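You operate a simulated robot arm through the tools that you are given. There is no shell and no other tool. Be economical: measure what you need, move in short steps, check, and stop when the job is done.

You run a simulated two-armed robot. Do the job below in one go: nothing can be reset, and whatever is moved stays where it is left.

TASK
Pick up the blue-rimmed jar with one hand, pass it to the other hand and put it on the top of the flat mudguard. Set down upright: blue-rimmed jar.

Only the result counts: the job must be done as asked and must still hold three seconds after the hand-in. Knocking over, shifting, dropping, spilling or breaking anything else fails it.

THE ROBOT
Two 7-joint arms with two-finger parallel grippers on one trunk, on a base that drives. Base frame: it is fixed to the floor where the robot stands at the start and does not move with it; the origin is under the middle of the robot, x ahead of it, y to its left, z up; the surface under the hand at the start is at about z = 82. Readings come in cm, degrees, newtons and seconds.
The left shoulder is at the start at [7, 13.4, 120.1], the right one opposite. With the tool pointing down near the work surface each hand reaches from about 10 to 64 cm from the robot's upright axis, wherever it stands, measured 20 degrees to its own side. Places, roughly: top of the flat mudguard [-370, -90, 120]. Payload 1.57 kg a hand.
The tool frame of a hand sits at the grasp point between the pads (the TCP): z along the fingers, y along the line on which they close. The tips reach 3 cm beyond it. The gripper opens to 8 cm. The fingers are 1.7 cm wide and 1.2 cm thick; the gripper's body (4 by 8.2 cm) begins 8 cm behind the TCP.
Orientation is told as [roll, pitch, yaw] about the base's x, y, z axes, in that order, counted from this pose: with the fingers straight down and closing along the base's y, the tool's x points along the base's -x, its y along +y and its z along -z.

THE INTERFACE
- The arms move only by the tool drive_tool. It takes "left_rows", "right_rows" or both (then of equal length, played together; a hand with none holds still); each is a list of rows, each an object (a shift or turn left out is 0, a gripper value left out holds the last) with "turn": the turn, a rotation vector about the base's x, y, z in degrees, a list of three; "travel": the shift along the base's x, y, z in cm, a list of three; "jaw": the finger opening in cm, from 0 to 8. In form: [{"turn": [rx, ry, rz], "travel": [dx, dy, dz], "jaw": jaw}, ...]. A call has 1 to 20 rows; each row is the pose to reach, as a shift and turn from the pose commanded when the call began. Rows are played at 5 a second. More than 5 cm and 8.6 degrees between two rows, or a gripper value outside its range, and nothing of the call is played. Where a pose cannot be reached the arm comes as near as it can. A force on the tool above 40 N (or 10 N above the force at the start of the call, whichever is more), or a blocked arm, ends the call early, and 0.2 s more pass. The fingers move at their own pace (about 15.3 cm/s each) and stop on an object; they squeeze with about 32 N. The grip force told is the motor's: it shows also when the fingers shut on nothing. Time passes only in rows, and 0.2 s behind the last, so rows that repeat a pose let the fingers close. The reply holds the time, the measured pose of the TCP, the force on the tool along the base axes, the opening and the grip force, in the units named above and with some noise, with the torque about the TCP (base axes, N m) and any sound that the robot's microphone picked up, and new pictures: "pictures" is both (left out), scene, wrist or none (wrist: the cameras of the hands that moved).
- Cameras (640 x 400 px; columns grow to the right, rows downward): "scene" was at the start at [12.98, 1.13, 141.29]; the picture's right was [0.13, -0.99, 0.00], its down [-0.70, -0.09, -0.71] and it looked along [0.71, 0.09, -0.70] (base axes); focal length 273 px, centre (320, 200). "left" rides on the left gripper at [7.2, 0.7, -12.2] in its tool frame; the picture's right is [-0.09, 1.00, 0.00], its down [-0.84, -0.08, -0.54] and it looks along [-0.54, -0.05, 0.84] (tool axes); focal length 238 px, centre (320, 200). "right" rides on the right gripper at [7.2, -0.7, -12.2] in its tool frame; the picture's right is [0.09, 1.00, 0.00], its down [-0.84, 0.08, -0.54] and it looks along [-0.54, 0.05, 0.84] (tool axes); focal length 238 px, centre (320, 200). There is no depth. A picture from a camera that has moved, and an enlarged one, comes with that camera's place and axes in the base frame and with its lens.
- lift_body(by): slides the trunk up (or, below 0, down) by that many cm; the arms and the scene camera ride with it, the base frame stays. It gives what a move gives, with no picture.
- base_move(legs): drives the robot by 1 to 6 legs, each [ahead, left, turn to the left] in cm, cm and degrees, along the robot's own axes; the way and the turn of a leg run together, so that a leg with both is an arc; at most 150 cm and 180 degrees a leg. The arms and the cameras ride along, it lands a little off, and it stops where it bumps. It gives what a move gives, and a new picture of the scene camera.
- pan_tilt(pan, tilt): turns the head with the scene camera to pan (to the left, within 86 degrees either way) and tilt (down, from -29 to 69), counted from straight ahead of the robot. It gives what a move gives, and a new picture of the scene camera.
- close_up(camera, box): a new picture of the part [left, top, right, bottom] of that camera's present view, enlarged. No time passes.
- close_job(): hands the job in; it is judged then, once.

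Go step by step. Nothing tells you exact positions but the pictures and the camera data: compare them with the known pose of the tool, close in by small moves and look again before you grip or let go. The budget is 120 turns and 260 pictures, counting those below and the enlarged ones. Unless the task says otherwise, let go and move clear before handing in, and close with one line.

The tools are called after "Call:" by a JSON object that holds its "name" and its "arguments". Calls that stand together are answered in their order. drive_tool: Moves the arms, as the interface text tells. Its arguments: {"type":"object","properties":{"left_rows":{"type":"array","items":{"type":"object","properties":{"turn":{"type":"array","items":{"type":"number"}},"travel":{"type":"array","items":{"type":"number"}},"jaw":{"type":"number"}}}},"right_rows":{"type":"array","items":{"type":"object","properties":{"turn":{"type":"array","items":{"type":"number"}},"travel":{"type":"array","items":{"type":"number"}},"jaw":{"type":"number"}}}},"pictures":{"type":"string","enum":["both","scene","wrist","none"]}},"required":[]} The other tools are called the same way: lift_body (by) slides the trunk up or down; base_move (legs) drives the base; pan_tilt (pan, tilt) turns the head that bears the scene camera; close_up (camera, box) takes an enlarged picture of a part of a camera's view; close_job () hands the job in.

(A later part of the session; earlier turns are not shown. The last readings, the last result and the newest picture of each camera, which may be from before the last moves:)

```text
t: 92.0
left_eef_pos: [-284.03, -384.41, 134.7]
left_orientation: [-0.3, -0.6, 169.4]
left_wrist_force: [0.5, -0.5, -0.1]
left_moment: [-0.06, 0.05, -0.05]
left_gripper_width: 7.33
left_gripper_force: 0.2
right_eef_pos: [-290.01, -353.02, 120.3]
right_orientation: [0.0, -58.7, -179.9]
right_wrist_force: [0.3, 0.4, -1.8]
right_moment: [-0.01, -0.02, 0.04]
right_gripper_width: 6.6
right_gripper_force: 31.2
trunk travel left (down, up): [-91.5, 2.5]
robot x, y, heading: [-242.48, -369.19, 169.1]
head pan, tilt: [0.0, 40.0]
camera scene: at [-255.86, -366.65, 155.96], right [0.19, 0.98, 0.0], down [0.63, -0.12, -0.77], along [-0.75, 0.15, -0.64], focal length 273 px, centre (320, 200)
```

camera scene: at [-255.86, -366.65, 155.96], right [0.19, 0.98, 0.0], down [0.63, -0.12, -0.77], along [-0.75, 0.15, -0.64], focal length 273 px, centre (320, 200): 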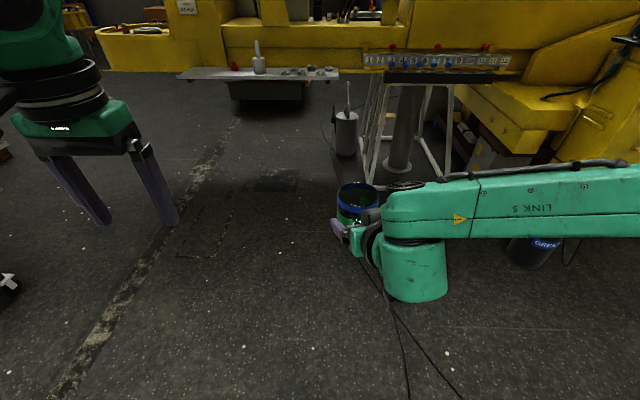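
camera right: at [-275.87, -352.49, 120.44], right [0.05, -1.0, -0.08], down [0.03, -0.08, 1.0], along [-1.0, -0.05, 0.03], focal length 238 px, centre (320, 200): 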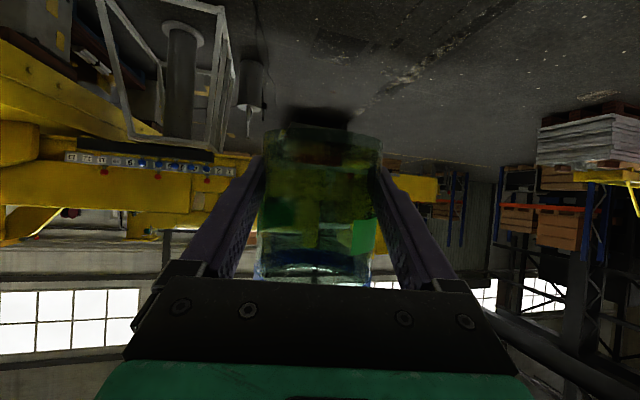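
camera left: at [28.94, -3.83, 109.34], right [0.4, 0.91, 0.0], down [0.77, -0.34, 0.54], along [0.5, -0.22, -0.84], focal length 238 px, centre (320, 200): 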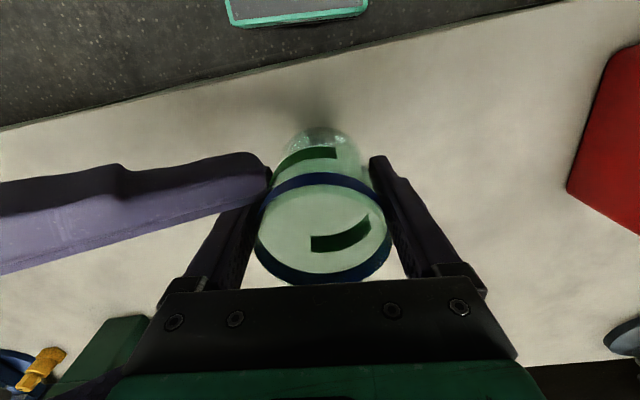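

The jar now points ahead of the robot. I'll turn into the corridor, drive up it, and look left for the ledge.

Call:
{"name": "base_move", "arguments": {"legs": [[0, 0, -91], [120, 0, 0], [60, 0, 0]]}}

Call:
{"name": "pan_tilt", "arguments": {"pan": 55, "tilt": 22}}

```text
t: 100.3
left_eef_pos: [-234.1, -239.34, 135.0]
left_orientation: [-0.3, -1.1, 76.2]
left_wrist_force: [0.5, -0.7, 0.9]
left_moment: [0.04, -0.02, -0.03]
left_gripper_width: 7.3
left_gripper_force: 0.0
right_eef_pos: [-202.53, -235.2, 120.63]
right_orientation: [-0.1, -59.2, 87.1]
right_wrist_force: [-0.3, -1.3, -0.5]
right_moment: [-0.02, -0.02, -0.01]
right_gripper_width: 6.62
right_gripper_force: 32.0
trunk travel left (down, up): [-91.5, 2.5]
robot x, y, heading: [-221.48, -280.57, 75.7]
head pan, tilt: [0.0, 40.0]
stopped in leg 2: the robot was blocked; the commanded pose is now the measured one
camera scene: at [-218.35, -268.82, 156.08], right [0.97, -0.25, 0.0], down [-0.16, -0.62, -0.77], along [0.19, 0.75, -0.64], focal length 273 px, centre (320, 200)
```

scene: 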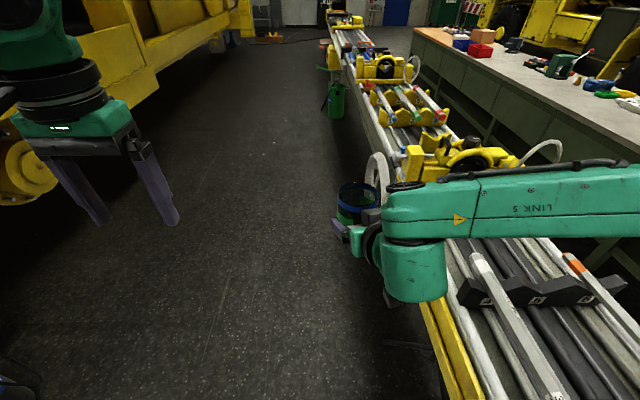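

```text
t: 101.5
left_eef_pos: [-233.93, -238.46, 134.83]
left_orientation: [-0.4, -0.7, 76.1]
left_wrist_force: [0.1, -1.2, -0.1]
left_moment: [-0.03, -0.03, -0.02]
left_gripper_width: 7.32
left_gripper_force: 0.1
right_eef_pos: [-202.24, -234.31, 120.39]
right_orientation: [0.0, -58.8, 86.9]
right_wrist_force: [1.3, -0.1, -1.5]
right_moment: [-0.02, 0.0, -0.02]
right_gripper_width: 6.61
right_gripper_force: 32.0
trunk travel left (down, up): [-91.5, 2.5]
robot x, y, heading: [-221.2, -280.57, 75.8]
head pan, tilt: [55.0, 22.0]
camera scene: at [-226.22, -269.02, 158.8], right [0.76, 0.65, 0.0], down [0.25, -0.28, -0.93], along [-0.61, 0.7, -0.37], focal length 273 px, centre (320, 200)
```

scene: 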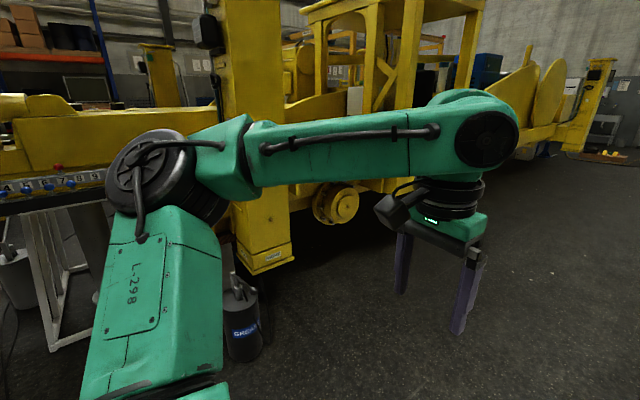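

The base was blocked near (-221, -280), probably too close to the rail table. I'll look down to the right to see what it met.

Call:
{"name": "pan_tilt", "arguments": {"pan": -20, "tilt": 66}}

Call:
{"name": "pan_tilt", "arguments": {"pan": -75, "tilt": 55}}

```text
t: 103.0
left_eef_pos: [-233.84, -238.2, 134.74]
left_orientation: [-0.3, -0.6, 76.1]
left_wrist_force: [0.4, -1.0, 0.3]
left_moment: [0.0, -0.02, 0.02]
left_gripper_width: 7.29
left_gripper_force: 0.1
right_eef_pos: [-202.28, -234.18, 120.27]
right_orientation: [-0.1, -58.7, 86.9]
right_wrist_force: [-0.3, -0.1, -0.5]
right_moment: [-0.01, 0.02, 0.0]
right_gripper_width: 6.59
right_gripper_force: 31.7
trunk travel left (down, up): [-91.5, 2.5]
robot x, y, heading: [-220.93, -280.66, 75.8]
head pan, tilt: [-20.0, 66.0]
camera scene: at [-216.76, -270.84, 152.63], right [0.83, -0.56, 0.0], down [-0.51, -0.76, -0.41], along [0.23, 0.34, -0.91], focal length 273 px, centre (320, 200)
```

scene: 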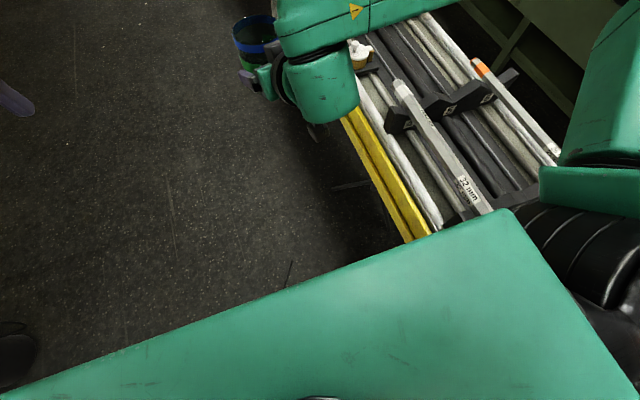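

```text
t: 104.2
left_eef_pos: [-233.88, -238.36, 134.63]
left_orientation: [-0.3, -0.6, 76.1]
left_wrist_force: [0.0, 0.6, -0.4]
left_moment: [0.01, -0.03, 0.01]
left_gripper_width: 7.3
left_gripper_force: 0.0
right_eef_pos: [-202.25, -234.17, 120.27]
right_orientation: [-0.1, -58.7, 86.7]
right_wrist_force: [-0.2, -0.7, -1.7]
right_moment: [0.02, 0.01, 0.03]
right_gripper_width: 6.62
right_gripper_force: 32.3
trunk travel left (down, up): [-91.5, 2.5]
robot x, y, heading: [-220.78, -280.88, 76.0]
head pan, tilt: [-75.0, 55.0]
camera scene: at [-212.89, -275.66, 153.89], right [0.01, -1.0, 0.0], down [-0.82, -0.01, -0.57], along [0.57, 0.01, -0.82], focal length 273 px, centre (320, 200)
```

scene: 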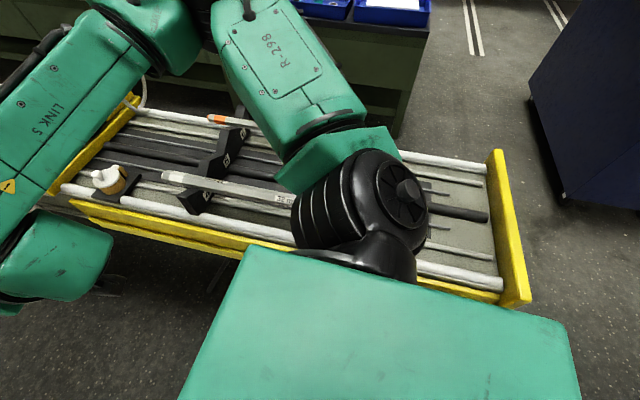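

The base's right side met the rail table, which does not look disturbed. I'll strafe left 30 cm and carry on up the corridor.

Call:
{"name": "base_move", "arguments": {"legs": [[0, 30, 0], [120, 0, 0]]}}

Call:
{"name": "pan_tilt", "arguments": {"pan": 80, "tilt": 22}}

```text
t: 111.9
left_eef_pos: [-232.36, -115.7, 134.84]
left_orientation: [-0.3, -0.5, 75.9]
left_wrist_force: [0.7, 0.2, -0.2]
left_moment: [-0.03, 0.02, -0.03]
left_gripper_width: 7.3
left_gripper_force: 0.1
right_eef_pos: [-200.65, -111.63, 120.33]
right_orientation: [-0.1, -58.6, 86.6]
right_wrist_force: [-0.5, 0.5, -2.1]
right_moment: [-0.03, -0.02, 0.01]
right_gripper_width: 6.61
right_gripper_force: 31.5
trunk travel left (down, up): [-91.5, 2.5]
robot x, y, heading: [-220.12, -158.3, 75.4]
head pan, tilt: [-75.0, 55.0]
camera scene: at [-211.4, -153.12, 153.9], right [0.01, -1.0, 0.0], down [-0.82, -0.01, -0.57], along [0.57, 0.01, -0.82], focal length 273 px, centre (320, 200)
```

scene: 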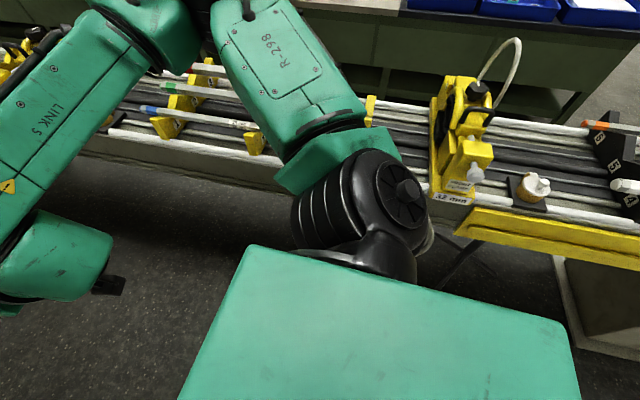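

```text
t: 114.3
left_eef_pos: [-232.24, -115.6, 134.7]
left_orientation: [-0.3, -0.5, 75.8]
left_wrist_force: [0.6, 0.5, 0.0]
left_moment: [0.02, -0.01, 0.0]
left_gripper_width: 7.31
left_gripper_force: 0.2
right_eef_pos: [-200.44, -111.58, 120.39]
right_orientation: [0.1, -58.7, 86.6]
right_wrist_force: [-0.2, 0.1, -1.2]
right_moment: [-0.01, 0.02, -0.01]
right_gripper_width: 6.6
right_gripper_force: 32.3
trunk travel left (down, up): [-91.5, 2.5]
robot x, y, heading: [-219.57, -158.37, 75.3]
head pan, tilt: [80.0, 22.0]
camera scene: at [-227.03, -149.23, 158.78], right [0.41, 0.91, 0.0], down [0.34, -0.16, -0.93], along [-0.84, 0.38, -0.37], focal length 273 px, centre (320, 200)
```

scene: 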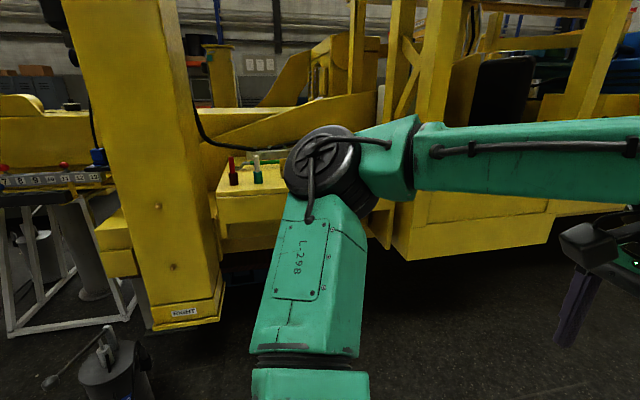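

The ledge is visible ahead-left, beyond the left arm. I'll go forward 50 cm more and turn to face it.

Call:
{"name": "base_move", "arguments": {"legs": [[52, 3, 0], [0, 0, 91]]}}

Call:
{"name": "pan_tilt", "arguments": {"pan": 0, "tilt": 25}}

```text
t: 121.2
left_eef_pos: [-251.82, -118.4, 134.69]
left_orientation: [-0.1, -0.7, 165.7]
left_wrist_force: [-0.6, -0.3, 0.1]
left_moment: [0.0, 0.0, -0.01]
left_gripper_width: 7.29
left_gripper_force: 0.0
right_eef_pos: [-255.56, -86.68, 120.35]
right_orientation: [0.1, -58.6, 176.4]
right_wrist_force: [-0.4, 0.1, -0.8]
right_moment: [0.01, -0.03, 0.03]
right_gripper_width: 6.61
right_gripper_force: 32.0
trunk travel left (down, up): [-91.5, 2.5]
robot x, y, heading: [-209.23, -106.0, 165.5]
head pan, tilt: [80.0, 22.0]
camera scene: at [-218.05, -113.07, 158.78], right [-0.91, 0.42, 0.0], down [0.16, 0.34, -0.93], along [-0.39, -0.84, -0.37], focal length 273 px, centre (320, 200)
```

scene: 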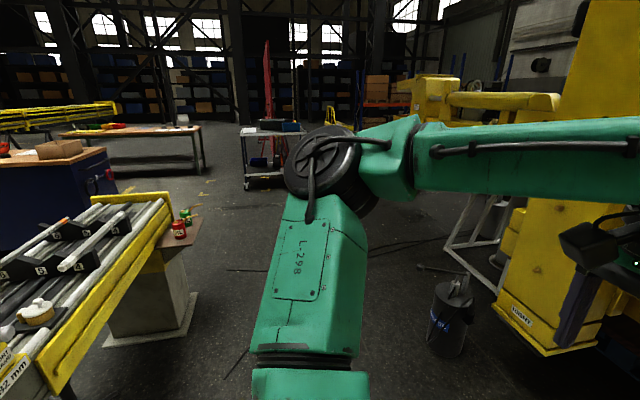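

```text
t: 122.7
left_eef_pos: [-251.74, -118.39, 134.74]
left_orientation: [-0.3, -0.7, 165.8]
left_wrist_force: [-0.1, 0.2, -0.2]
left_moment: [-0.01, 0.04, 0.0]
left_gripper_width: 7.28
left_gripper_force: 0.1
right_eef_pos: [-255.66, -86.72, 120.32]
right_orientation: [0.0, -58.7, 176.5]
right_wrist_force: [0.6, -0.5, -2.1]
right_moment: [0.0, -0.01, 0.03]
right_gripper_width: 6.64
right_gripper_force: 32.3
trunk travel left (down, up): [-91.5, 2.5]
robot x, y, heading: [-209.1, -105.9, 165.6]
head pan, tilt: [0.0, 25.0]
camera scene: at [-223.12, -102.37, 158.29], right [0.25, 0.97, 0.0], down [0.41, -0.11, -0.91], along [-0.88, 0.23, -0.42], focal length 273 px, centre (320, 200)
```

scene: 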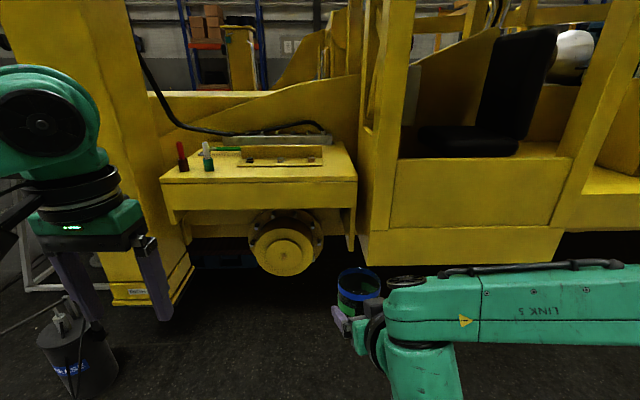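

The ledge's front edge runs from about (-335, -138) to (-320, -62). I'll zoom in to find free space on it.

Call:
{"name": "close_up", "arguments": {"camera": "scene", "box": [150, 110, 370, 250]}}

```text
2.86 times, centred on (260, 180) of scene
camera zoom: at [-223.12, -102.37, 158.29], right [0.25, 0.97, 0.0], down [0.41, -0.11, -0.91], along [-0.88, 0.23, -0.42], focal length 781 px, centre (491, 257)
```

zoom: 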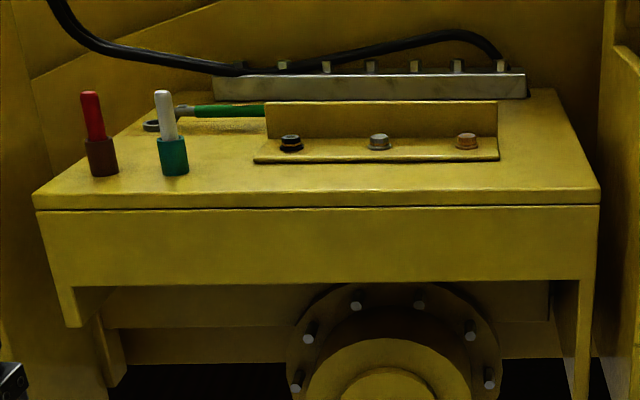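

There's a free strip at the right of the bracket, about 13 cm wide, near base (-331, -66). I'll raise the jar, tuck the left hand back and up, and drive closer.

Call:
{"name": "drive_tool", "arguments": {"left_rows": [{"travel": [2.9, -2.8, 2]}, {"travel": [5.8, -5.6, 4]}, {"travel": [8.7, -8.4, 6]}, {"travel": [11.6, -11.2, 8]}], "right_rows": [{"travel": [0, 0, 3]}, {"travel": [0, 0, 6]}, {"travel": [0, 0, 9]}, {"travel": [0, 0, 11]}], "pictures": "none"}}

Call:
{"name": "pan_tilt", "arguments": {"pan": -8, "tilt": 32}}

```text
t: 123.7
left_eef_pos: [-240.16, -129.7, 143.08]
left_orientation: [-0.3, -0.8, 165.7]
left_wrist_force: [-0.1, -0.2, -0.1]
left_moment: [0.01, 0.05, 0.0]
left_gripper_width: 7.3
left_gripper_force: 0.0
right_eef_pos: [-255.18, -86.8, 131.47]
right_orientation: [0.1, -58.7, 176.4]
right_wrist_force: [0.3, 0.6, -1.6]
right_moment: [-0.01, 0.0, 0.02]
right_gripper_width: 6.64
right_gripper_force: 32.2
trunk travel left (down, up): [-91.5, 2.5]
robot x, y, heading: [-208.75, -105.86, 165.3]
head pan, tilt: [0.0, 25.0]
```

```text
t: 124.4
left_eef_pos: [-240.34, -129.58, 143.03]
left_orientation: [-0.2, -0.7, 165.7]
left_wrist_force: [0.5, 0.0, 0.7]
left_moment: [-0.03, 0.02, -0.01]
left_gripper_width: 7.29
left_gripper_force: 0.0
right_eef_pos: [-255.38, -86.9, 131.46]
right_orientation: [0.2, -58.8, 176.6]
right_wrist_force: [0.7, 0.4, -0.4]
right_moment: [-0.01, 0.0, 0.05]
right_gripper_width: 6.61
right_gripper_force: 32.4
trunk travel left (down, up): [-91.5, 2.5]
robot x, y, heading: [-208.83, -106.43, 165.6]
head pan, tilt: [-8.0, 32.0]
camera scene: at [-222.28, -101.21, 157.2], right [0.38, 0.92, 0.0], down [0.49, -0.2, -0.85], along [-0.78, 0.32, -0.53], focal length 273 px, centre (320, 200)
```

scene: 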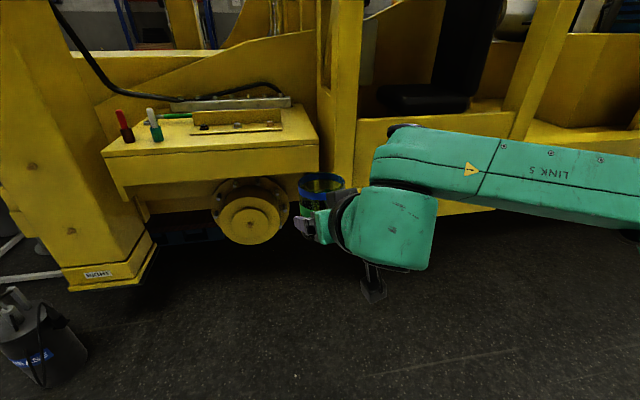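

The jar is lined up with the free strip. I'll drive ahead 45 cm and look again.

Call:
{"name": "base_move", "arguments": {"legs": [[45, 0, 0]]}}

Call:
{"name": "close_up", "arguments": {"camera": "right", "box": [0, 0, 640, 400]}}

```text
t: 127.2
left_eef_pos: [-284.43, -117.64, 142.94]
left_orientation: [-0.3, -0.7, 164.8]
left_wrist_force: [0.2, -0.1, 0.4]
left_moment: [0.0, 0.04, -0.01]
left_gripper_width: 7.3
left_gripper_force: 0.0
right_eef_pos: [-298.93, -74.54, 131.55]
right_orientation: [0.0, -58.7, 175.6]
right_wrist_force: [0.2, 0.0, -0.4]
right_moment: [0.02, 0.0, -0.02]
right_gripper_width: 6.63
right_gripper_force: 32.1
trunk travel left (down, up): [-91.5, 2.5]
robot x, y, heading: [-252.94, -94.03, 164.7]
head pan, tilt: [-8.0, 32.0]
camera scene: at [-265.97, -89.44, 157.21], right [0.4, 0.92, 0.0], down [0.49, -0.21, -0.85], along [-0.78, 0.34, -0.53], focal length 273 px, centre (320, 200)
```

scene: 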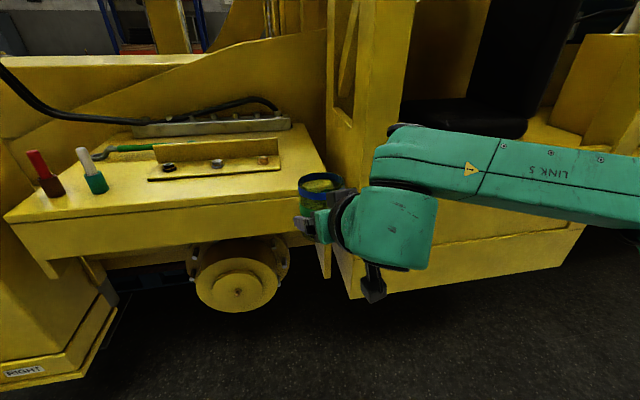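

```text
1.00 times, centred on (320, 200) of right (not enlarged: the box is as wide or as high as the picture)
camera zoom: at [-284.74, -75.11, 131.64], right [-0.03, -1.0, -0.08], down [0.02, -0.08, 1.0], along [-1.0, 0.02, 0.03], focal length 238 px, centre (320, 200)
```

zoom: 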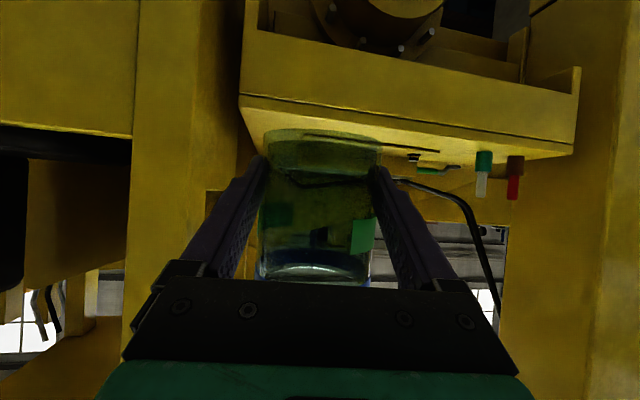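

The height estimates of the ledge disagree (104 to 120 cm), so I'll take close-ups from both cameras to triangulate it.

Call:
{"name": "close_up", "arguments": {"camera": "scene", "box": [120, 100, 350, 240]}}

Call:
{"name": "close_up", "arguments": {"camera": "right", "box": [230, 60, 590, 210]}}

```text
2.78 times, centred on (235, 170) of scene
camera zoom: at [-265.97, -89.44, 157.21], right [0.4, 0.92, 0.0], down [0.49, -0.21, -0.85], along [-0.78, 0.34, -0.53], focal length 761 px, centre (556, 284)
```

zoom: 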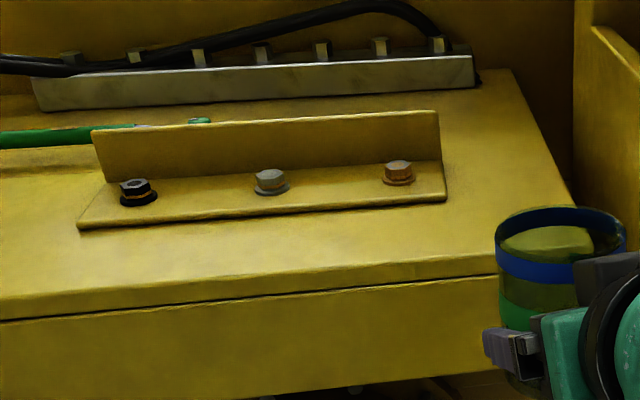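

```text
1.78 times, centred on (410, 135) of right
camera zoom: at [-284.74, -75.11, 131.64], right [-0.03, -1.0, -0.08], down [0.02, -0.08, 1.0], along [-1.0, 0.02, 0.03], focal length 424 px, centre (160, 316)
```

zoom: 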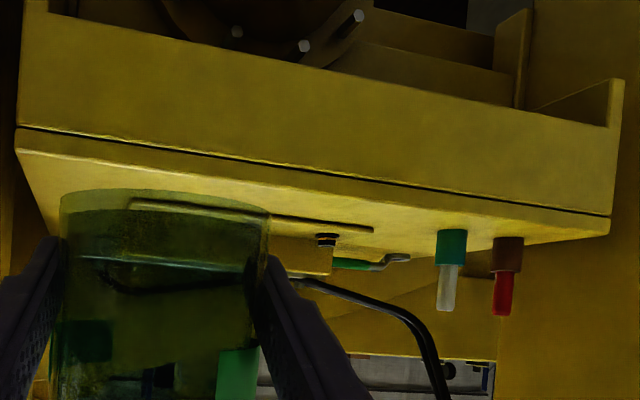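

Triangulation agrees now: the surface is at z≈116, with the front edge at x≈-332, and the free patch in front of the bracket's right end is about 16 cm deep. My target is around (-341, -66). I'll drive 30 cm nearer.

Call:
{"name": "base_move", "arguments": {"legs": [[30, 3, 0]]}}

Call:
{"name": "pan_tilt", "arguments": {"pan": -10, "tilt": 40}}

```text
t: 129.2
left_eef_pos: [-313.75, -112.6, 142.95]
left_orientation: [-0.1, -0.8, 165.1]
left_wrist_force: [-0.1, 0.9, 0.0]
left_moment: [0.02, 0.03, 0.01]
left_gripper_width: 7.3
left_gripper_force: 0.1
right_eef_pos: [-328.34, -69.65, 131.58]
right_orientation: [-0.2, -58.9, 175.7]
right_wrist_force: [0.8, -0.4, -1.4]
right_moment: [-0.03, 0.01, -0.02]
right_gripper_width: 6.61
right_gripper_force: 32.3
trunk travel left (down, up): [-91.5, 2.5]
robot x, y, heading: [-282.48, -89.35, 164.7]
head pan, tilt: [-8.0, 32.0]
camera scene: at [-295.39, -84.43, 157.22], right [0.39, 0.92, 0.0], down [0.49, -0.21, -0.85], along [-0.78, 0.33, -0.53], focal length 273 px, centre (320, 200)
```

scene: 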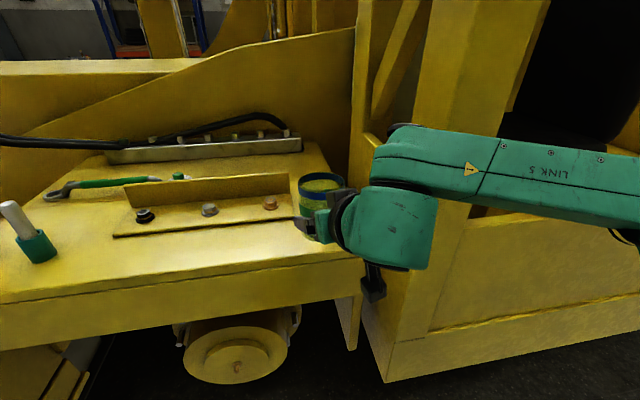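

```text
t: 129.9
left_eef_pos: [-314.01, -112.75, 142.88]
left_orientation: [-0.2, -0.7, 165.1]
left_wrist_force: [0.7, 0.2, -0.4]
left_moment: [0.02, 0.03, 0.0]
left_gripper_width: 7.32
left_gripper_force: 0.1
right_eef_pos: [-328.58, -69.72, 131.48]
right_orientation: [0.0, -58.7, 175.8]
right_wrist_force: [0.8, 0.8, -1.6]
right_moment: [0.01, -0.01, 0.0]
right_gripper_width: 6.62
right_gripper_force: 32.1
trunk travel left (down, up): [-91.5, 2.5]
robot x, y, heading: [-282.64, -89.43, 164.9]
head pan, tilt: [-10.0, 40.0]
camera scene: at [-295.1, -84.3, 155.98], right [0.43, 0.9, 0.0], down [0.58, -0.27, -0.77], along [-0.69, 0.33, -0.64], focal length 273 px, centre (320, 200)
```

scene: 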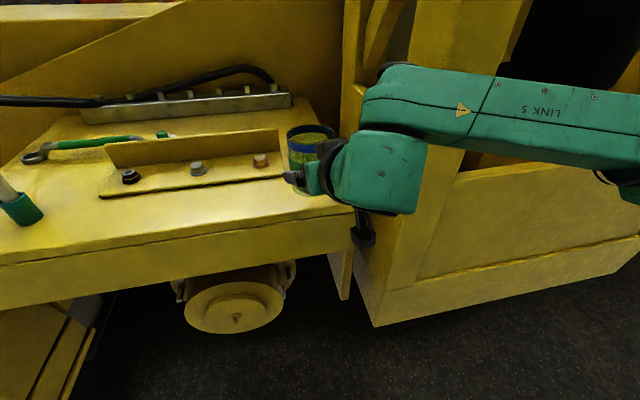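

The jar is now just before the ledge. I'll use close-ups to fix the target and check for jar tilt.

Call:
{"name": "close_up", "arguments": {"camera": "scene", "box": [230, 100, 390, 260]}}

Call:
{"name": "close_up", "arguments": {"camera": "right", "box": [180, 0, 500, 300]}}

```text
2.50 times, centred on (310, 180) of scene
camera zoom: at [-295.1, -84.3, 155.98], right [0.43, 0.9, 0.0], down [0.58, -0.27, -0.77], along [-0.69, 0.33, -0.64], focal length 684 px, centre (345, 250)
```

zoom: 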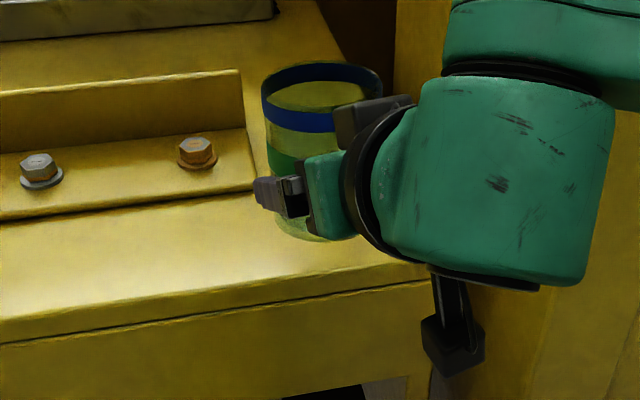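

```text
1.33 times, centred on (340, 150) of right
camera zoom: at [-314.41, -70.1, 131.6], right [-0.02, -1.0, -0.08], down [0.02, -0.08, 1.0], along [-1.0, 0.02, 0.03], focal length 318 px, centre (293, 267)
```

zoom: 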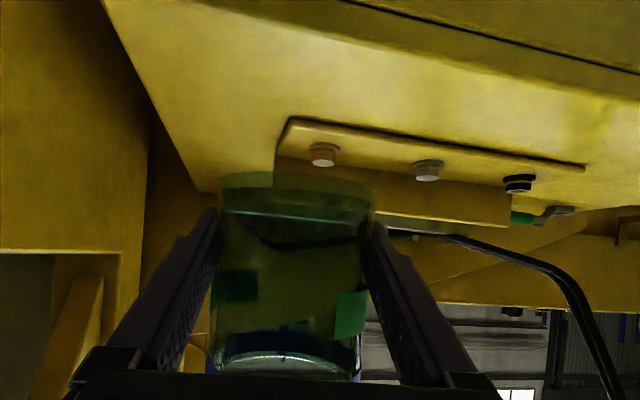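

The right forearm sticks out towards the cab, which stands about 12 cm proud of the ledge, so going straight in here could hit it. I'll look right to see where the elbow is.

Call:
{"name": "pan_tilt", "arguments": {"pan": -55, "tilt": 35}}

```text
t: 131.0
left_eef_pos: [-314.0, -112.6, 142.92]
left_orientation: [-0.2, -0.6, 165.0]
left_wrist_force: [0.1, 0.8, -0.5]
left_moment: [0.02, 0.03, 0.05]
left_gripper_width: 7.29
left_gripper_force: 0.1
right_eef_pos: [-328.73, -69.7, 131.53]
right_orientation: [-0.1, -58.7, 175.7]
right_wrist_force: [0.3, 0.9, -1.3]
right_moment: [-0.01, -0.01, -0.01]
right_gripper_width: 6.64
right_gripper_force: 32.2
trunk travel left (down, up): [-91.5, 2.5]
robot x, y, heading: [-282.41, -89.2, 164.8]
head pan, tilt: [-55.0, 35.0]
camera scene: at [-290.51, -79.62, 156.72], right [0.94, 0.34, 0.0], down [0.19, -0.54, -0.82], along [-0.28, 0.77, -0.57], focal length 273 px, centre (320, 200)
```

scene: 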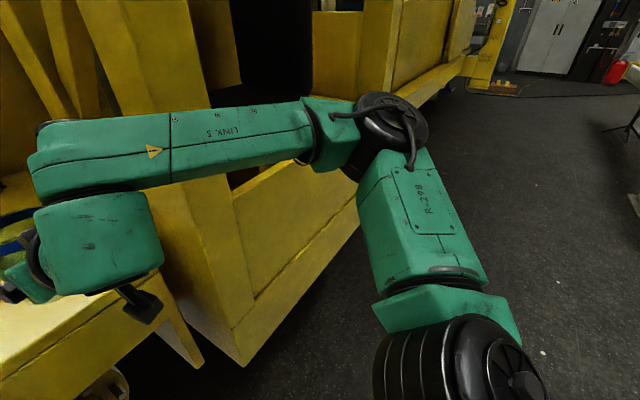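

The elbow actually lies well back, so a spot farther left on the front strip, near (-350, -97), keeps the whole arm clear of the cab. I'll strafe left 31 cm and go ahead 4 cm.

Call:
{"name": "base_move", "arguments": {"legs": [[0, 31, 0], [4, 0, 0]]}}

Call:
{"name": "pan_tilt", "arguments": {"pan": -5, "tilt": 42}}

Call:
{"name": "close_up", "arguments": {"camera": "right", "box": [0, 0, 640, 400]}}

```text
t: 133.6
left_eef_pos: [-324.55, -141.75, 143.18]
left_orientation: [-0.3, -1.1, 165.7]
left_wrist_force: [0.6, -0.1, -0.2]
left_moment: [0.03, 0.07, 0.04]
left_gripper_width: 7.32
left_gripper_force: 0.1
right_eef_pos: [-339.66, -99.04, 131.89]
right_orientation: [-0.1, -59.2, 176.6]
right_wrist_force: [0.6, -1.0, -0.9]
right_moment: [0.01, 0.0, 0.01]
right_gripper_width: 6.6
right_gripper_force: 31.9
trunk travel left (down, up): [-91.5, 2.5]
robot x, y, heading: [-293.98, -118.4, 165.5]
head pan, tilt: [-55.0, 35.0]
camera scene: at [-301.15, -108.58, 156.8], right [0.94, 0.35, -0.01], down [0.19, -0.54, -0.82], along [-0.29, 0.77, -0.57], focal length 273 px, centre (320, 200)
```

scene: 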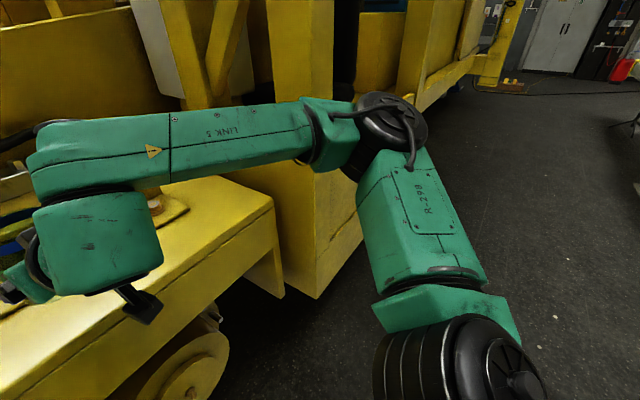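

```text
t: 134.8
left_eef_pos: [-325.49, -141.55, 142.9]
left_orientation: [-0.2, -0.6, 165.7]
left_wrist_force: [1.1, -0.4, 0.0]
left_moment: [0.01, 0.02, -0.04]
left_gripper_width: 7.28
left_gripper_force: 0.1
right_eef_pos: [-340.53, -98.78, 131.36]
right_orientation: [0.0, -58.8, 176.5]
right_wrist_force: [-0.3, -0.5, -1.3]
right_moment: [0.0, 0.0, 0.01]
right_gripper_width: 6.64
right_gripper_force: 32.1
trunk travel left (down, up): [-91.5, 2.5]
robot x, y, heading: [-294.05, -117.83, 165.3]
head pan, tilt: [-5.0, 42.0]
camera scene: at [-307.15, -113.78, 155.66], right [0.34, 0.94, 0.0], down [0.63, -0.22, -0.74], along [-0.7, 0.25, -0.67], focal length 273 px, centre (320, 200)
```

scene: 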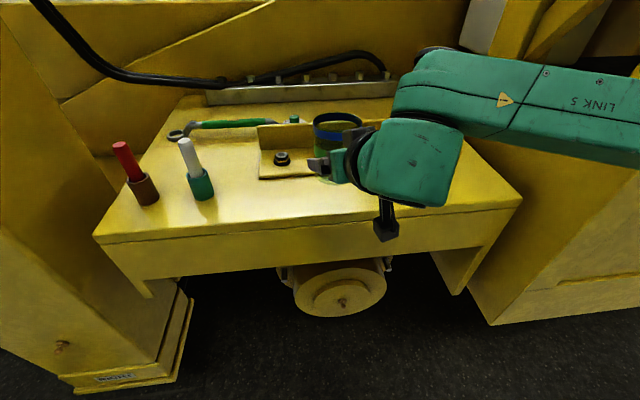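

```text
1.00 times, centred on (320, 200) of right (not enlarged: the box is as wide or as high as the picture)
camera zoom: at [-326.43, -99.09, 131.57], right [-0.01, -1.0, -0.08], down [0.02, -0.08, 1.0], along [-1.0, 0.01, 0.02], focal length 238 px, centre (320, 200)
```

zoom: 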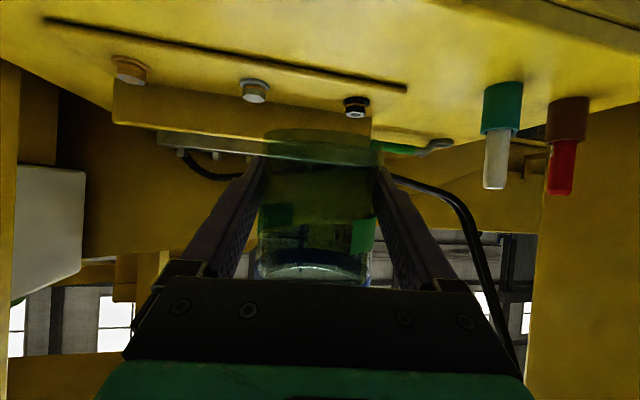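

All points triangulate consistently: surface z≈114.8, front edge x≈-344, bracket front x≈-359 at y≈-100. I'll move over (-351.5, -100), lower most of the way and check.

Call:
{"name": "drive_tool", "arguments": {"right_rows": [{"travel": [-4, -0.4, 0]}, {"travel": [-8, -0.8, 0]}, {"travel": [-11, -1.2, 0]}, {"travel": [-11, -1.2, -3]}, {"travel": [-11, -1.2, -6]}, {"travel": [-11, -1.2, -9]}, {"travel": [-11, -1.2, -9]}], "pictures": "both"}}

Call:
{"name": "close_up", "arguments": {"camera": "scene", "box": [230, 90, 410, 250]}}

```text
t: 136.3
left_eef_pos: [-325.58, -141.62, 142.98]
left_orientation: [-0.2, -0.7, 165.7]
left_wrist_force: [0.5, 0.0, -0.1]
left_moment: [-0.02, -0.02, -0.01]
left_gripper_width: 7.31
left_gripper_force: 0.1
right_eef_pos: [-351.4, -99.86, 122.35]
right_orientation: [0.0, -58.7, 176.4]
right_wrist_force: [0.0, -0.3, -0.6]
right_moment: [-0.01, 0.03, -0.03]
right_gripper_width: 6.62
right_gripper_force: 32.3
trunk travel left (down, up): [-91.5, 2.5]
robot x, y, heading: [-294.32, -117.74, 165.1]
head pan, tilt: [-5.0, 42.0]
camera scene: at [-307.06, -113.81, 155.67], right [0.33, 0.94, 0.0], down [0.63, -0.22, -0.74], along [-0.7, 0.25, -0.67], focal length 273 px, centre (320, 200)
camera right: at [-337.2, -100.16, 122.47], right [-0.01, -1.0, -0.08], down [0.02, -0.08, 1.0], along [-1.0, 0.01, 0.03], focal length 238 px, centre (320, 200)
```

scene: 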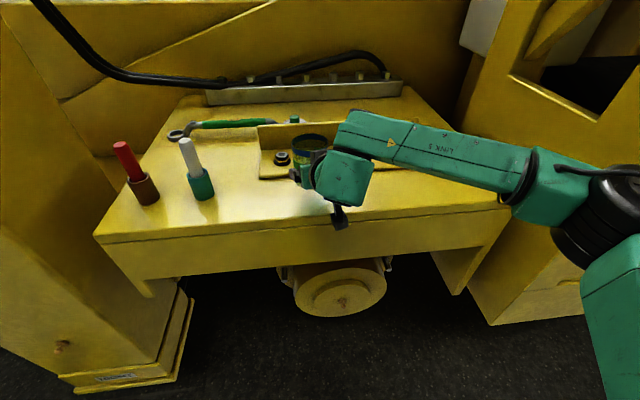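
right: 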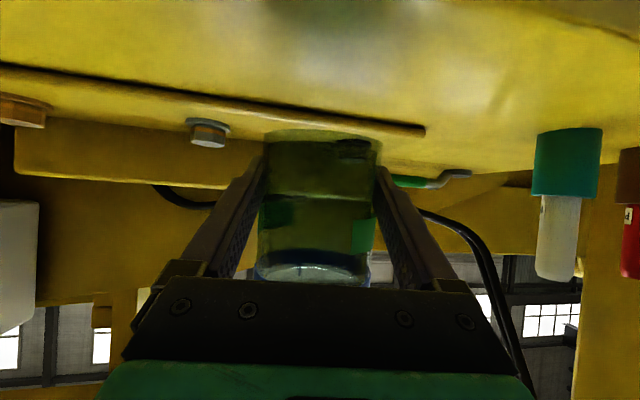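

```text
2.50 times, centred on (320, 170) of scene
camera zoom: at [-307.06, -113.81, 155.67], right [0.33, 0.94, 0.0], down [0.63, -0.22, -0.74], along [-0.7, 0.25, -0.67], focal length 684 px, centre (320, 275)
```

zoom: 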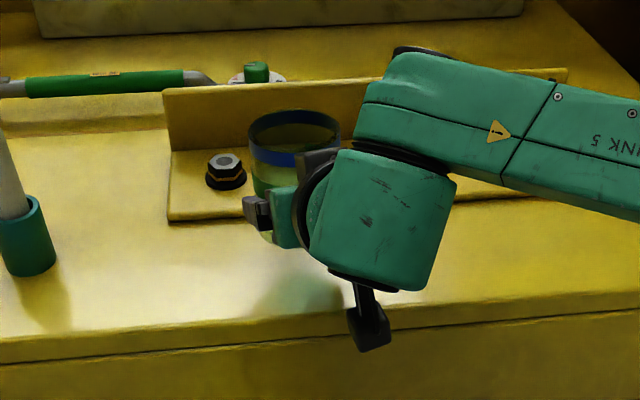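

The jar is above the free strip between the edge and the bracket. I'll lower another 3.6 cm and then feel for contact.

Call:
{"name": "drive_tool", "arguments": {"right_rows": [{"travel": [0, 0, -1.2]}, {"travel": [0, 0, -2.4]}, {"travel": [0, 0, -3.6]}, {"travel": [0, 0, -3.6]}], "pictures": "none"}}

Call:
{"name": "close_up", "arguments": {"camera": "right", "box": [200, 40, 500, 240]}}

```text
t: 137.3
left_eef_pos: [-325.47, -141.58, 142.95]
left_orientation: [-0.2, -0.7, 165.7]
left_wrist_force: [0.2, 0.7, 0.0]
left_moment: [-0.03, 0.0, -0.01]
left_gripper_width: 7.34
left_gripper_force: 0.0
right_eef_pos: [-351.31, -100.13, 119.02]
right_orientation: [0.0, -58.8, 176.5]
right_wrist_force: [0.6, -0.6, -2.1]
right_moment: [-0.02, -0.03, 0.0]
right_gripper_width: 6.6
right_gripper_force: 32.1
trunk travel left (down, up): [-91.5, 2.5]
robot x, y, heading: [-294.37, -117.89, 165.4]
head pan, tilt: [-5.0, 42.0]
```

```text
2.00 times, centred on (350, 140) of right
camera zoom: at [-337.15, -100.38, 119.03], right [-0.01, -1.0, -0.08], down [0.02, -0.08, 1.0], along [-1.0, 0.01, 0.02], focal length 477 px, centre (260, 320)
```

zoom: 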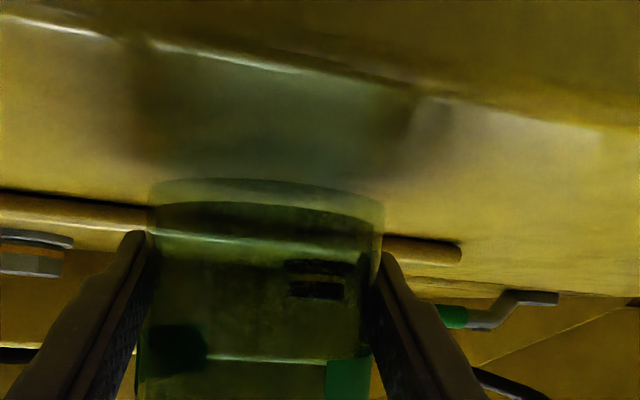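

About 1.2 cm remains. I'll go down in small steps and watch the force.

Call:
{"name": "drive_tool", "arguments": {"right_rows": [{"travel": [0, 0, -0.4]}, {"travel": [0, 0, -0.7]}, {"travel": [0, 0, -0.7]}], "pictures": "none"}}

Call:
{"name": "drive_tool", "arguments": {"right_rows": [{"travel": [0, 0, -0.2]}, {"travel": [0, 0, -0.3]}, {"travel": [0, 0, -0.3]}], "pictures": "none"}}

Call:
{"name": "close_up", "arguments": {"camera": "right", "box": [200, 40, 500, 240]}}

```text
t: 138.2
left_eef_pos: [-325.53, -141.59, 142.87]
left_orientation: [-0.2, -0.6, 165.7]
left_wrist_force: [-1.0, -0.6, 0.5]
left_moment: [0.0, 0.0, -0.02]
left_gripper_width: 7.3
left_gripper_force: 0.0
right_eef_pos: [-351.5, -100.06, 118.23]
right_orientation: [0.1, -58.7, 176.4]
right_wrist_force: [0.0, -0.1, -1.2]
right_moment: [0.0, -0.02, -0.03]
right_gripper_width: 6.61
right_gripper_force: 32.3
trunk travel left (down, up): [-91.5, 2.5]
robot x, y, heading: [-294.55, -117.97, 165.3]
head pan, tilt: [-5.0, 42.0]
```

```text
t: 138.9
left_eef_pos: [-325.47, -141.58, 142.96]
left_orientation: [-0.2, -0.8, 165.7]
left_wrist_force: [-0.4, 0.0, 0.7]
left_moment: [-0.01, 0.04, 0.05]
left_gripper_width: 7.29
left_gripper_force: 0.0
right_eef_pos: [-351.51, -99.99, 118.18]
right_orientation: [0.0, -59.0, 176.4]
right_wrist_force: [-2.5, 2.6, 9.7]
right_moment: [0.11, 0.57, -0.13]
right_gripper_width: 6.62
right_gripper_force: 31.6
trunk travel left (down, up): [-91.5, 2.5]
robot x, y, heading: [-293.8, -117.82, 165.2]
head pan, tilt: [-5.0, 42.0]
```

```text
2.00 times, centred on (350, 140) of right
camera zoom: at [-337.34, -100.36, 118.24], right [-0.01, -1.0, -0.08], down [0.03, -0.08, 1.0], along [-1.0, 0.01, 0.03], focal length 477 px, centre (260, 320)
```

zoom: 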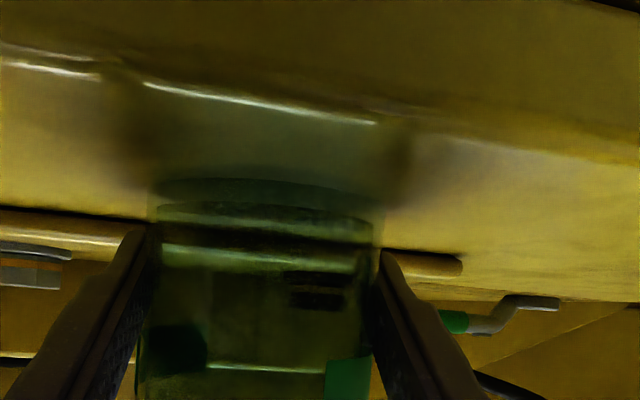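

There is contact at about 10 N, with the far bottom edge touching first, so the jar leans slightly. I'll look from the left wrist camera and the scene camera to judge the lean.

Call:
{"name": "close_up", "arguments": {"camera": "left", "box": [60, 60, 320, 260]}}

Call:
{"name": "close_up", "arguments": {"camera": "scene", "box": [260, 110, 380, 210]}}

```text
2.00 times, centred on (190, 160) of left
camera zoom: at [-318.55, -144.1, 154.95], right [-0.34, -0.94, 0.0], down [-0.79, 0.28, 0.55], along [-0.52, 0.19, -0.83], focal length 477 px, centre (580, 280)
```

zoom: 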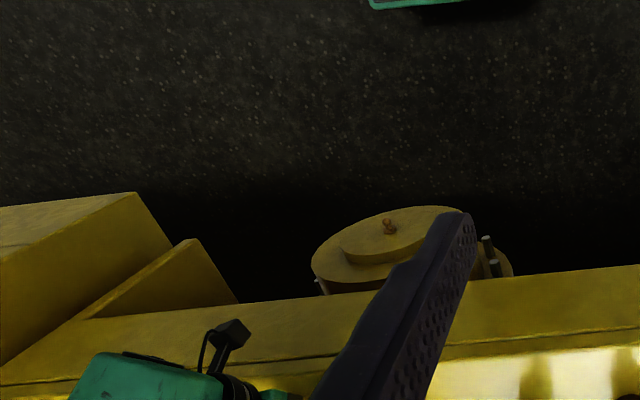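

```text
4.00 times, centred on (320, 160) of scene
camera zoom: at [-306.97, -113.76, 155.69], right [0.34, 0.94, 0.0], down [0.63, -0.22, -0.74], along [-0.7, 0.25, -0.67], focal length 1094 px, centre (320, 360)
```

zoom: 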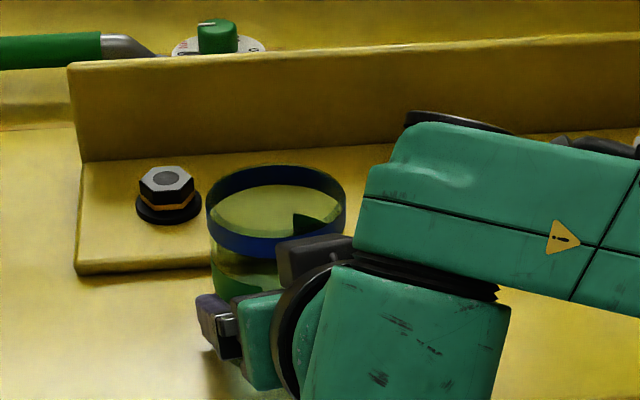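

The rim ellipse shows the jar leaning about 4° away from the robot. I'll raise it slightly, tilt the hand back 4°, and lower again to contact.

Call:
{"name": "drive_tool", "arguments": {"right_rows": [{"travel": [0, 0, 0.6]}, {"travel": [0, 0, 0.6], "turn": [0, 4, 0]}, {"travel": [0, 0, 0.5], "turn": [0, 4, 0]}], "pictures": "none"}}

Call:
{"name": "drive_tool", "arguments": {"right_rows": [{"travel": [0, 0, -0.3]}, {"travel": [0, 0, -0.6]}, {"travel": [0, 0, -0.6]}], "pictures": "none"}}

Call:
{"name": "close_up", "arguments": {"camera": "scene", "box": [260, 110, 380, 210]}}

```text
t: 139.8
left_eef_pos: [-325.55, -141.67, 142.86]
left_orientation: [-0.1, -0.7, 165.7]
left_wrist_force: [0.1, -0.6, -0.1]
left_moment: [0.0, 0.01, -0.02]
left_gripper_width: 7.3
left_gripper_force: 0.1
right_eef_pos: [-351.5, -99.95, 118.33]
right_orientation: [0.7, -62.6, 175.9]
right_wrist_force: [-0.2, 0.3, -0.9]
right_moment: [0.03, 0.0, -0.02]
right_gripper_width: 6.63
right_gripper_force: 32.4
trunk travel left (down, up): [-91.5, 2.5]
robot x, y, heading: [-294.24, -118.1, 165.4]
head pan, tilt: [-5.0, 42.0]
```

```text
t: 140.6
left_eef_pos: [-325.47, -141.69, 142.86]
left_orientation: [-0.3, -0.6, 165.6]
left_wrist_force: [0.8, -0.2, 0.1]
left_moment: [0.0, -0.01, -0.02]
left_gripper_width: 7.3
left_gripper_force: 0.0
right_eef_pos: [-351.48, -99.93, 118.01]
right_orientation: [0.4, -63.0, 176.0]
right_wrist_force: [-3.6, 0.7, 10.3]
right_moment: [0.1, -0.2, 0.05]
right_gripper_width: 6.6
right_gripper_force: 32.2
trunk travel left (down, up): [-91.5, 2.5]
robot x, y, heading: [-293.76, -118.03, 165.3]
head pan, tilt: [-5.0, 42.0]
```

```text
4.00 times, centred on (320, 160) of scene
camera zoom: at [-306.99, -113.86, 155.7], right [0.33, 0.94, 0.0], down [0.63, -0.22, -0.74], along [-0.7, 0.25, -0.67], focal length 1094 px, centre (320, 360)
```

zoom: 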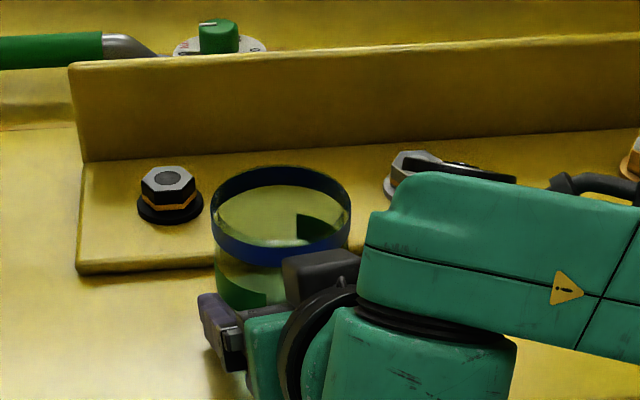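

Now the contact is nearly flat, with a much smaller moment. I'll ease off the press slightly and release.

Call:
{"name": "drive_tool", "arguments": {"right_rows": [{"travel": [0, 0, 0.2]}, {"travel": [0, 0, 0.25], "turn": [0, -0.8, 0]}, {"travel": [0, 0, 0.25], "turn": [0, -0.8, 0]}], "pictures": "none"}}

Call:
{"name": "drive_tool", "arguments": {"right_rows": [{"jaw": 6.8}, {"jaw": 7.0}, {"jaw": 7.3}, {"jaw": 7.7}, {"jaw": 8}, {"jaw": 8}], "pictures": "wrist"}}

Call:
{"name": "close_up", "arguments": {"camera": "scene", "box": [260, 110, 380, 210]}}

```text
t: 141.3
left_eef_pos: [-325.51, -141.6, 142.81]
left_orientation: [-0.2, -0.8, 165.8]
left_wrist_force: [-0.1, -0.6, 0.2]
left_moment: [0.02, -0.02, 0.03]
left_gripper_width: 7.3
left_gripper_force: 0.1
right_eef_pos: [-351.5, -100.11, 118.02]
right_orientation: [0.4, -61.9, 176.0]
right_wrist_force: [-2.8, 1.1, 5.2]
right_moment: [0.27, 0.16, 0.04]
right_gripper_width: 6.6
right_gripper_force: 31.9
trunk travel left (down, up): [-91.5, 2.5]
robot x, y, heading: [-293.66, -118.05, 165.2]
head pan, tilt: [-5.0, 42.0]
```

```text
t: 142.8
left_eef_pos: [-325.55, -141.64, 142.91]
left_orientation: [-0.1, -0.8, 165.6]
left_wrist_force: [-0.2, -0.2, 0.2]
left_moment: [0.01, 0.03, 0.04]
left_gripper_width: 7.3
left_gripper_force: 0.1
right_eef_pos: [-351.51, -99.97, 118.01]
right_orientation: [0.5, -62.0, 176.1]
right_wrist_force: [1.0, 0.1, 0.2]
right_moment: [-0.04, -0.01, 0.02]
right_gripper_width: 8.01
right_gripper_force: 0.1
trunk travel left (down, up): [-91.5, 2.5]
robot x, y, heading: [-294.17, -117.71, 165.4]
head pan, tilt: [-5.0, 42.0]
camera right: at [-337.36, -100.34, 117.31], right [-0.02, -1.0, -0.08], down [0.08, -0.08, 0.99], along [-1.0, 0.01, 0.08], focal length 238 px, centre (320, 200)
```

right: 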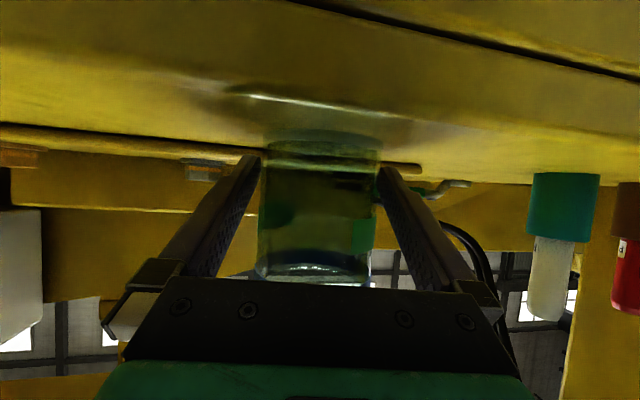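

```text
4.00 times, centred on (320, 160) of scene
camera zoom: at [-307.07, -113.79, 155.67], right [0.34, 0.94, 0.0], down [0.63, -0.22, -0.74], along [-0.7, 0.25, -0.67], focal length 1094 px, centre (320, 360)
```

zoom: 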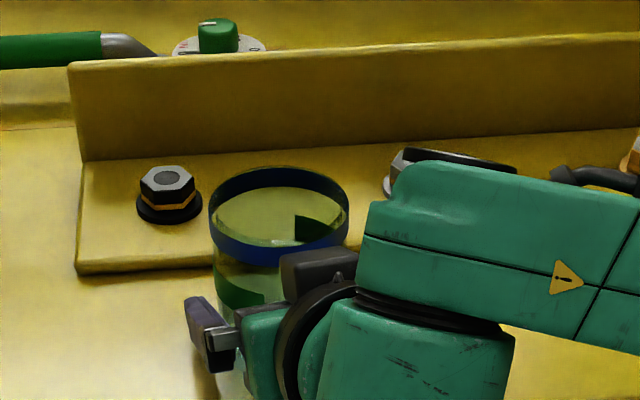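

The jar stands free, with a force of about 0. I'll withdraw the right hand straight back along its fingers.

Call:
{"name": "drive_tool", "arguments": {"right_rows": [{"travel": [1.7, -0.12, 0.9]}, {"travel": [3.5, -0.25, 1.9]}, {"travel": [5.3, -0.37, 2.8]}, {"travel": [7.9, -0.55, 4.2]}, {"travel": [10.6, -0.74, 5.6]}, {"travel": [13.2, -0.9, 7]}], "pictures": "both"}}

```text
t: 144.2
left_eef_pos: [-325.27, -141.59, 142.91]
left_orientation: [-0.1, -0.6, 165.7]
left_wrist_force: [-0.7, -0.1, -0.1]
left_moment: [-0.03, 0.01, 0.02]
left_gripper_width: 7.35
left_gripper_force: 0.2
right_eef_pos: [-338.05, -100.98, 125.04]
right_orientation: [0.4, -62.0, 176.1]
right_wrist_force: [0.0, 0.7, 0.3]
right_moment: [0.04, 0.03, 0.01]
right_gripper_width: 8.02
right_gripper_force: 0.0
trunk travel left (down, up): [-91.5, 2.5]
robot x, y, heading: [-294.06, -117.63, 165.4]
head pan, tilt: [-5.0, 42.0]
camera scene: at [-306.94, -113.78, 155.68], right [0.33, 0.94, 0.0], down [0.63, -0.22, -0.74], along [-0.7, 0.25, -0.67], focal length 273 px, centre (320, 200)
camera right: at [-323.91, -101.25, 124.32], right [-0.02, -1.0, -0.08], down [0.08, -0.08, 0.99], along [-1.0, 0.01, 0.08], focal length 238 px, centre (320, 200)
```

scene: 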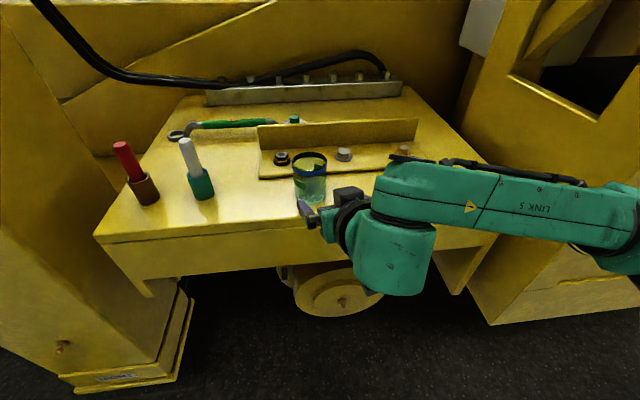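
right: 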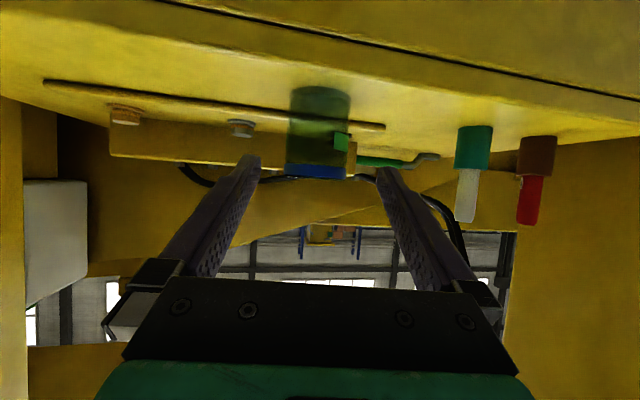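

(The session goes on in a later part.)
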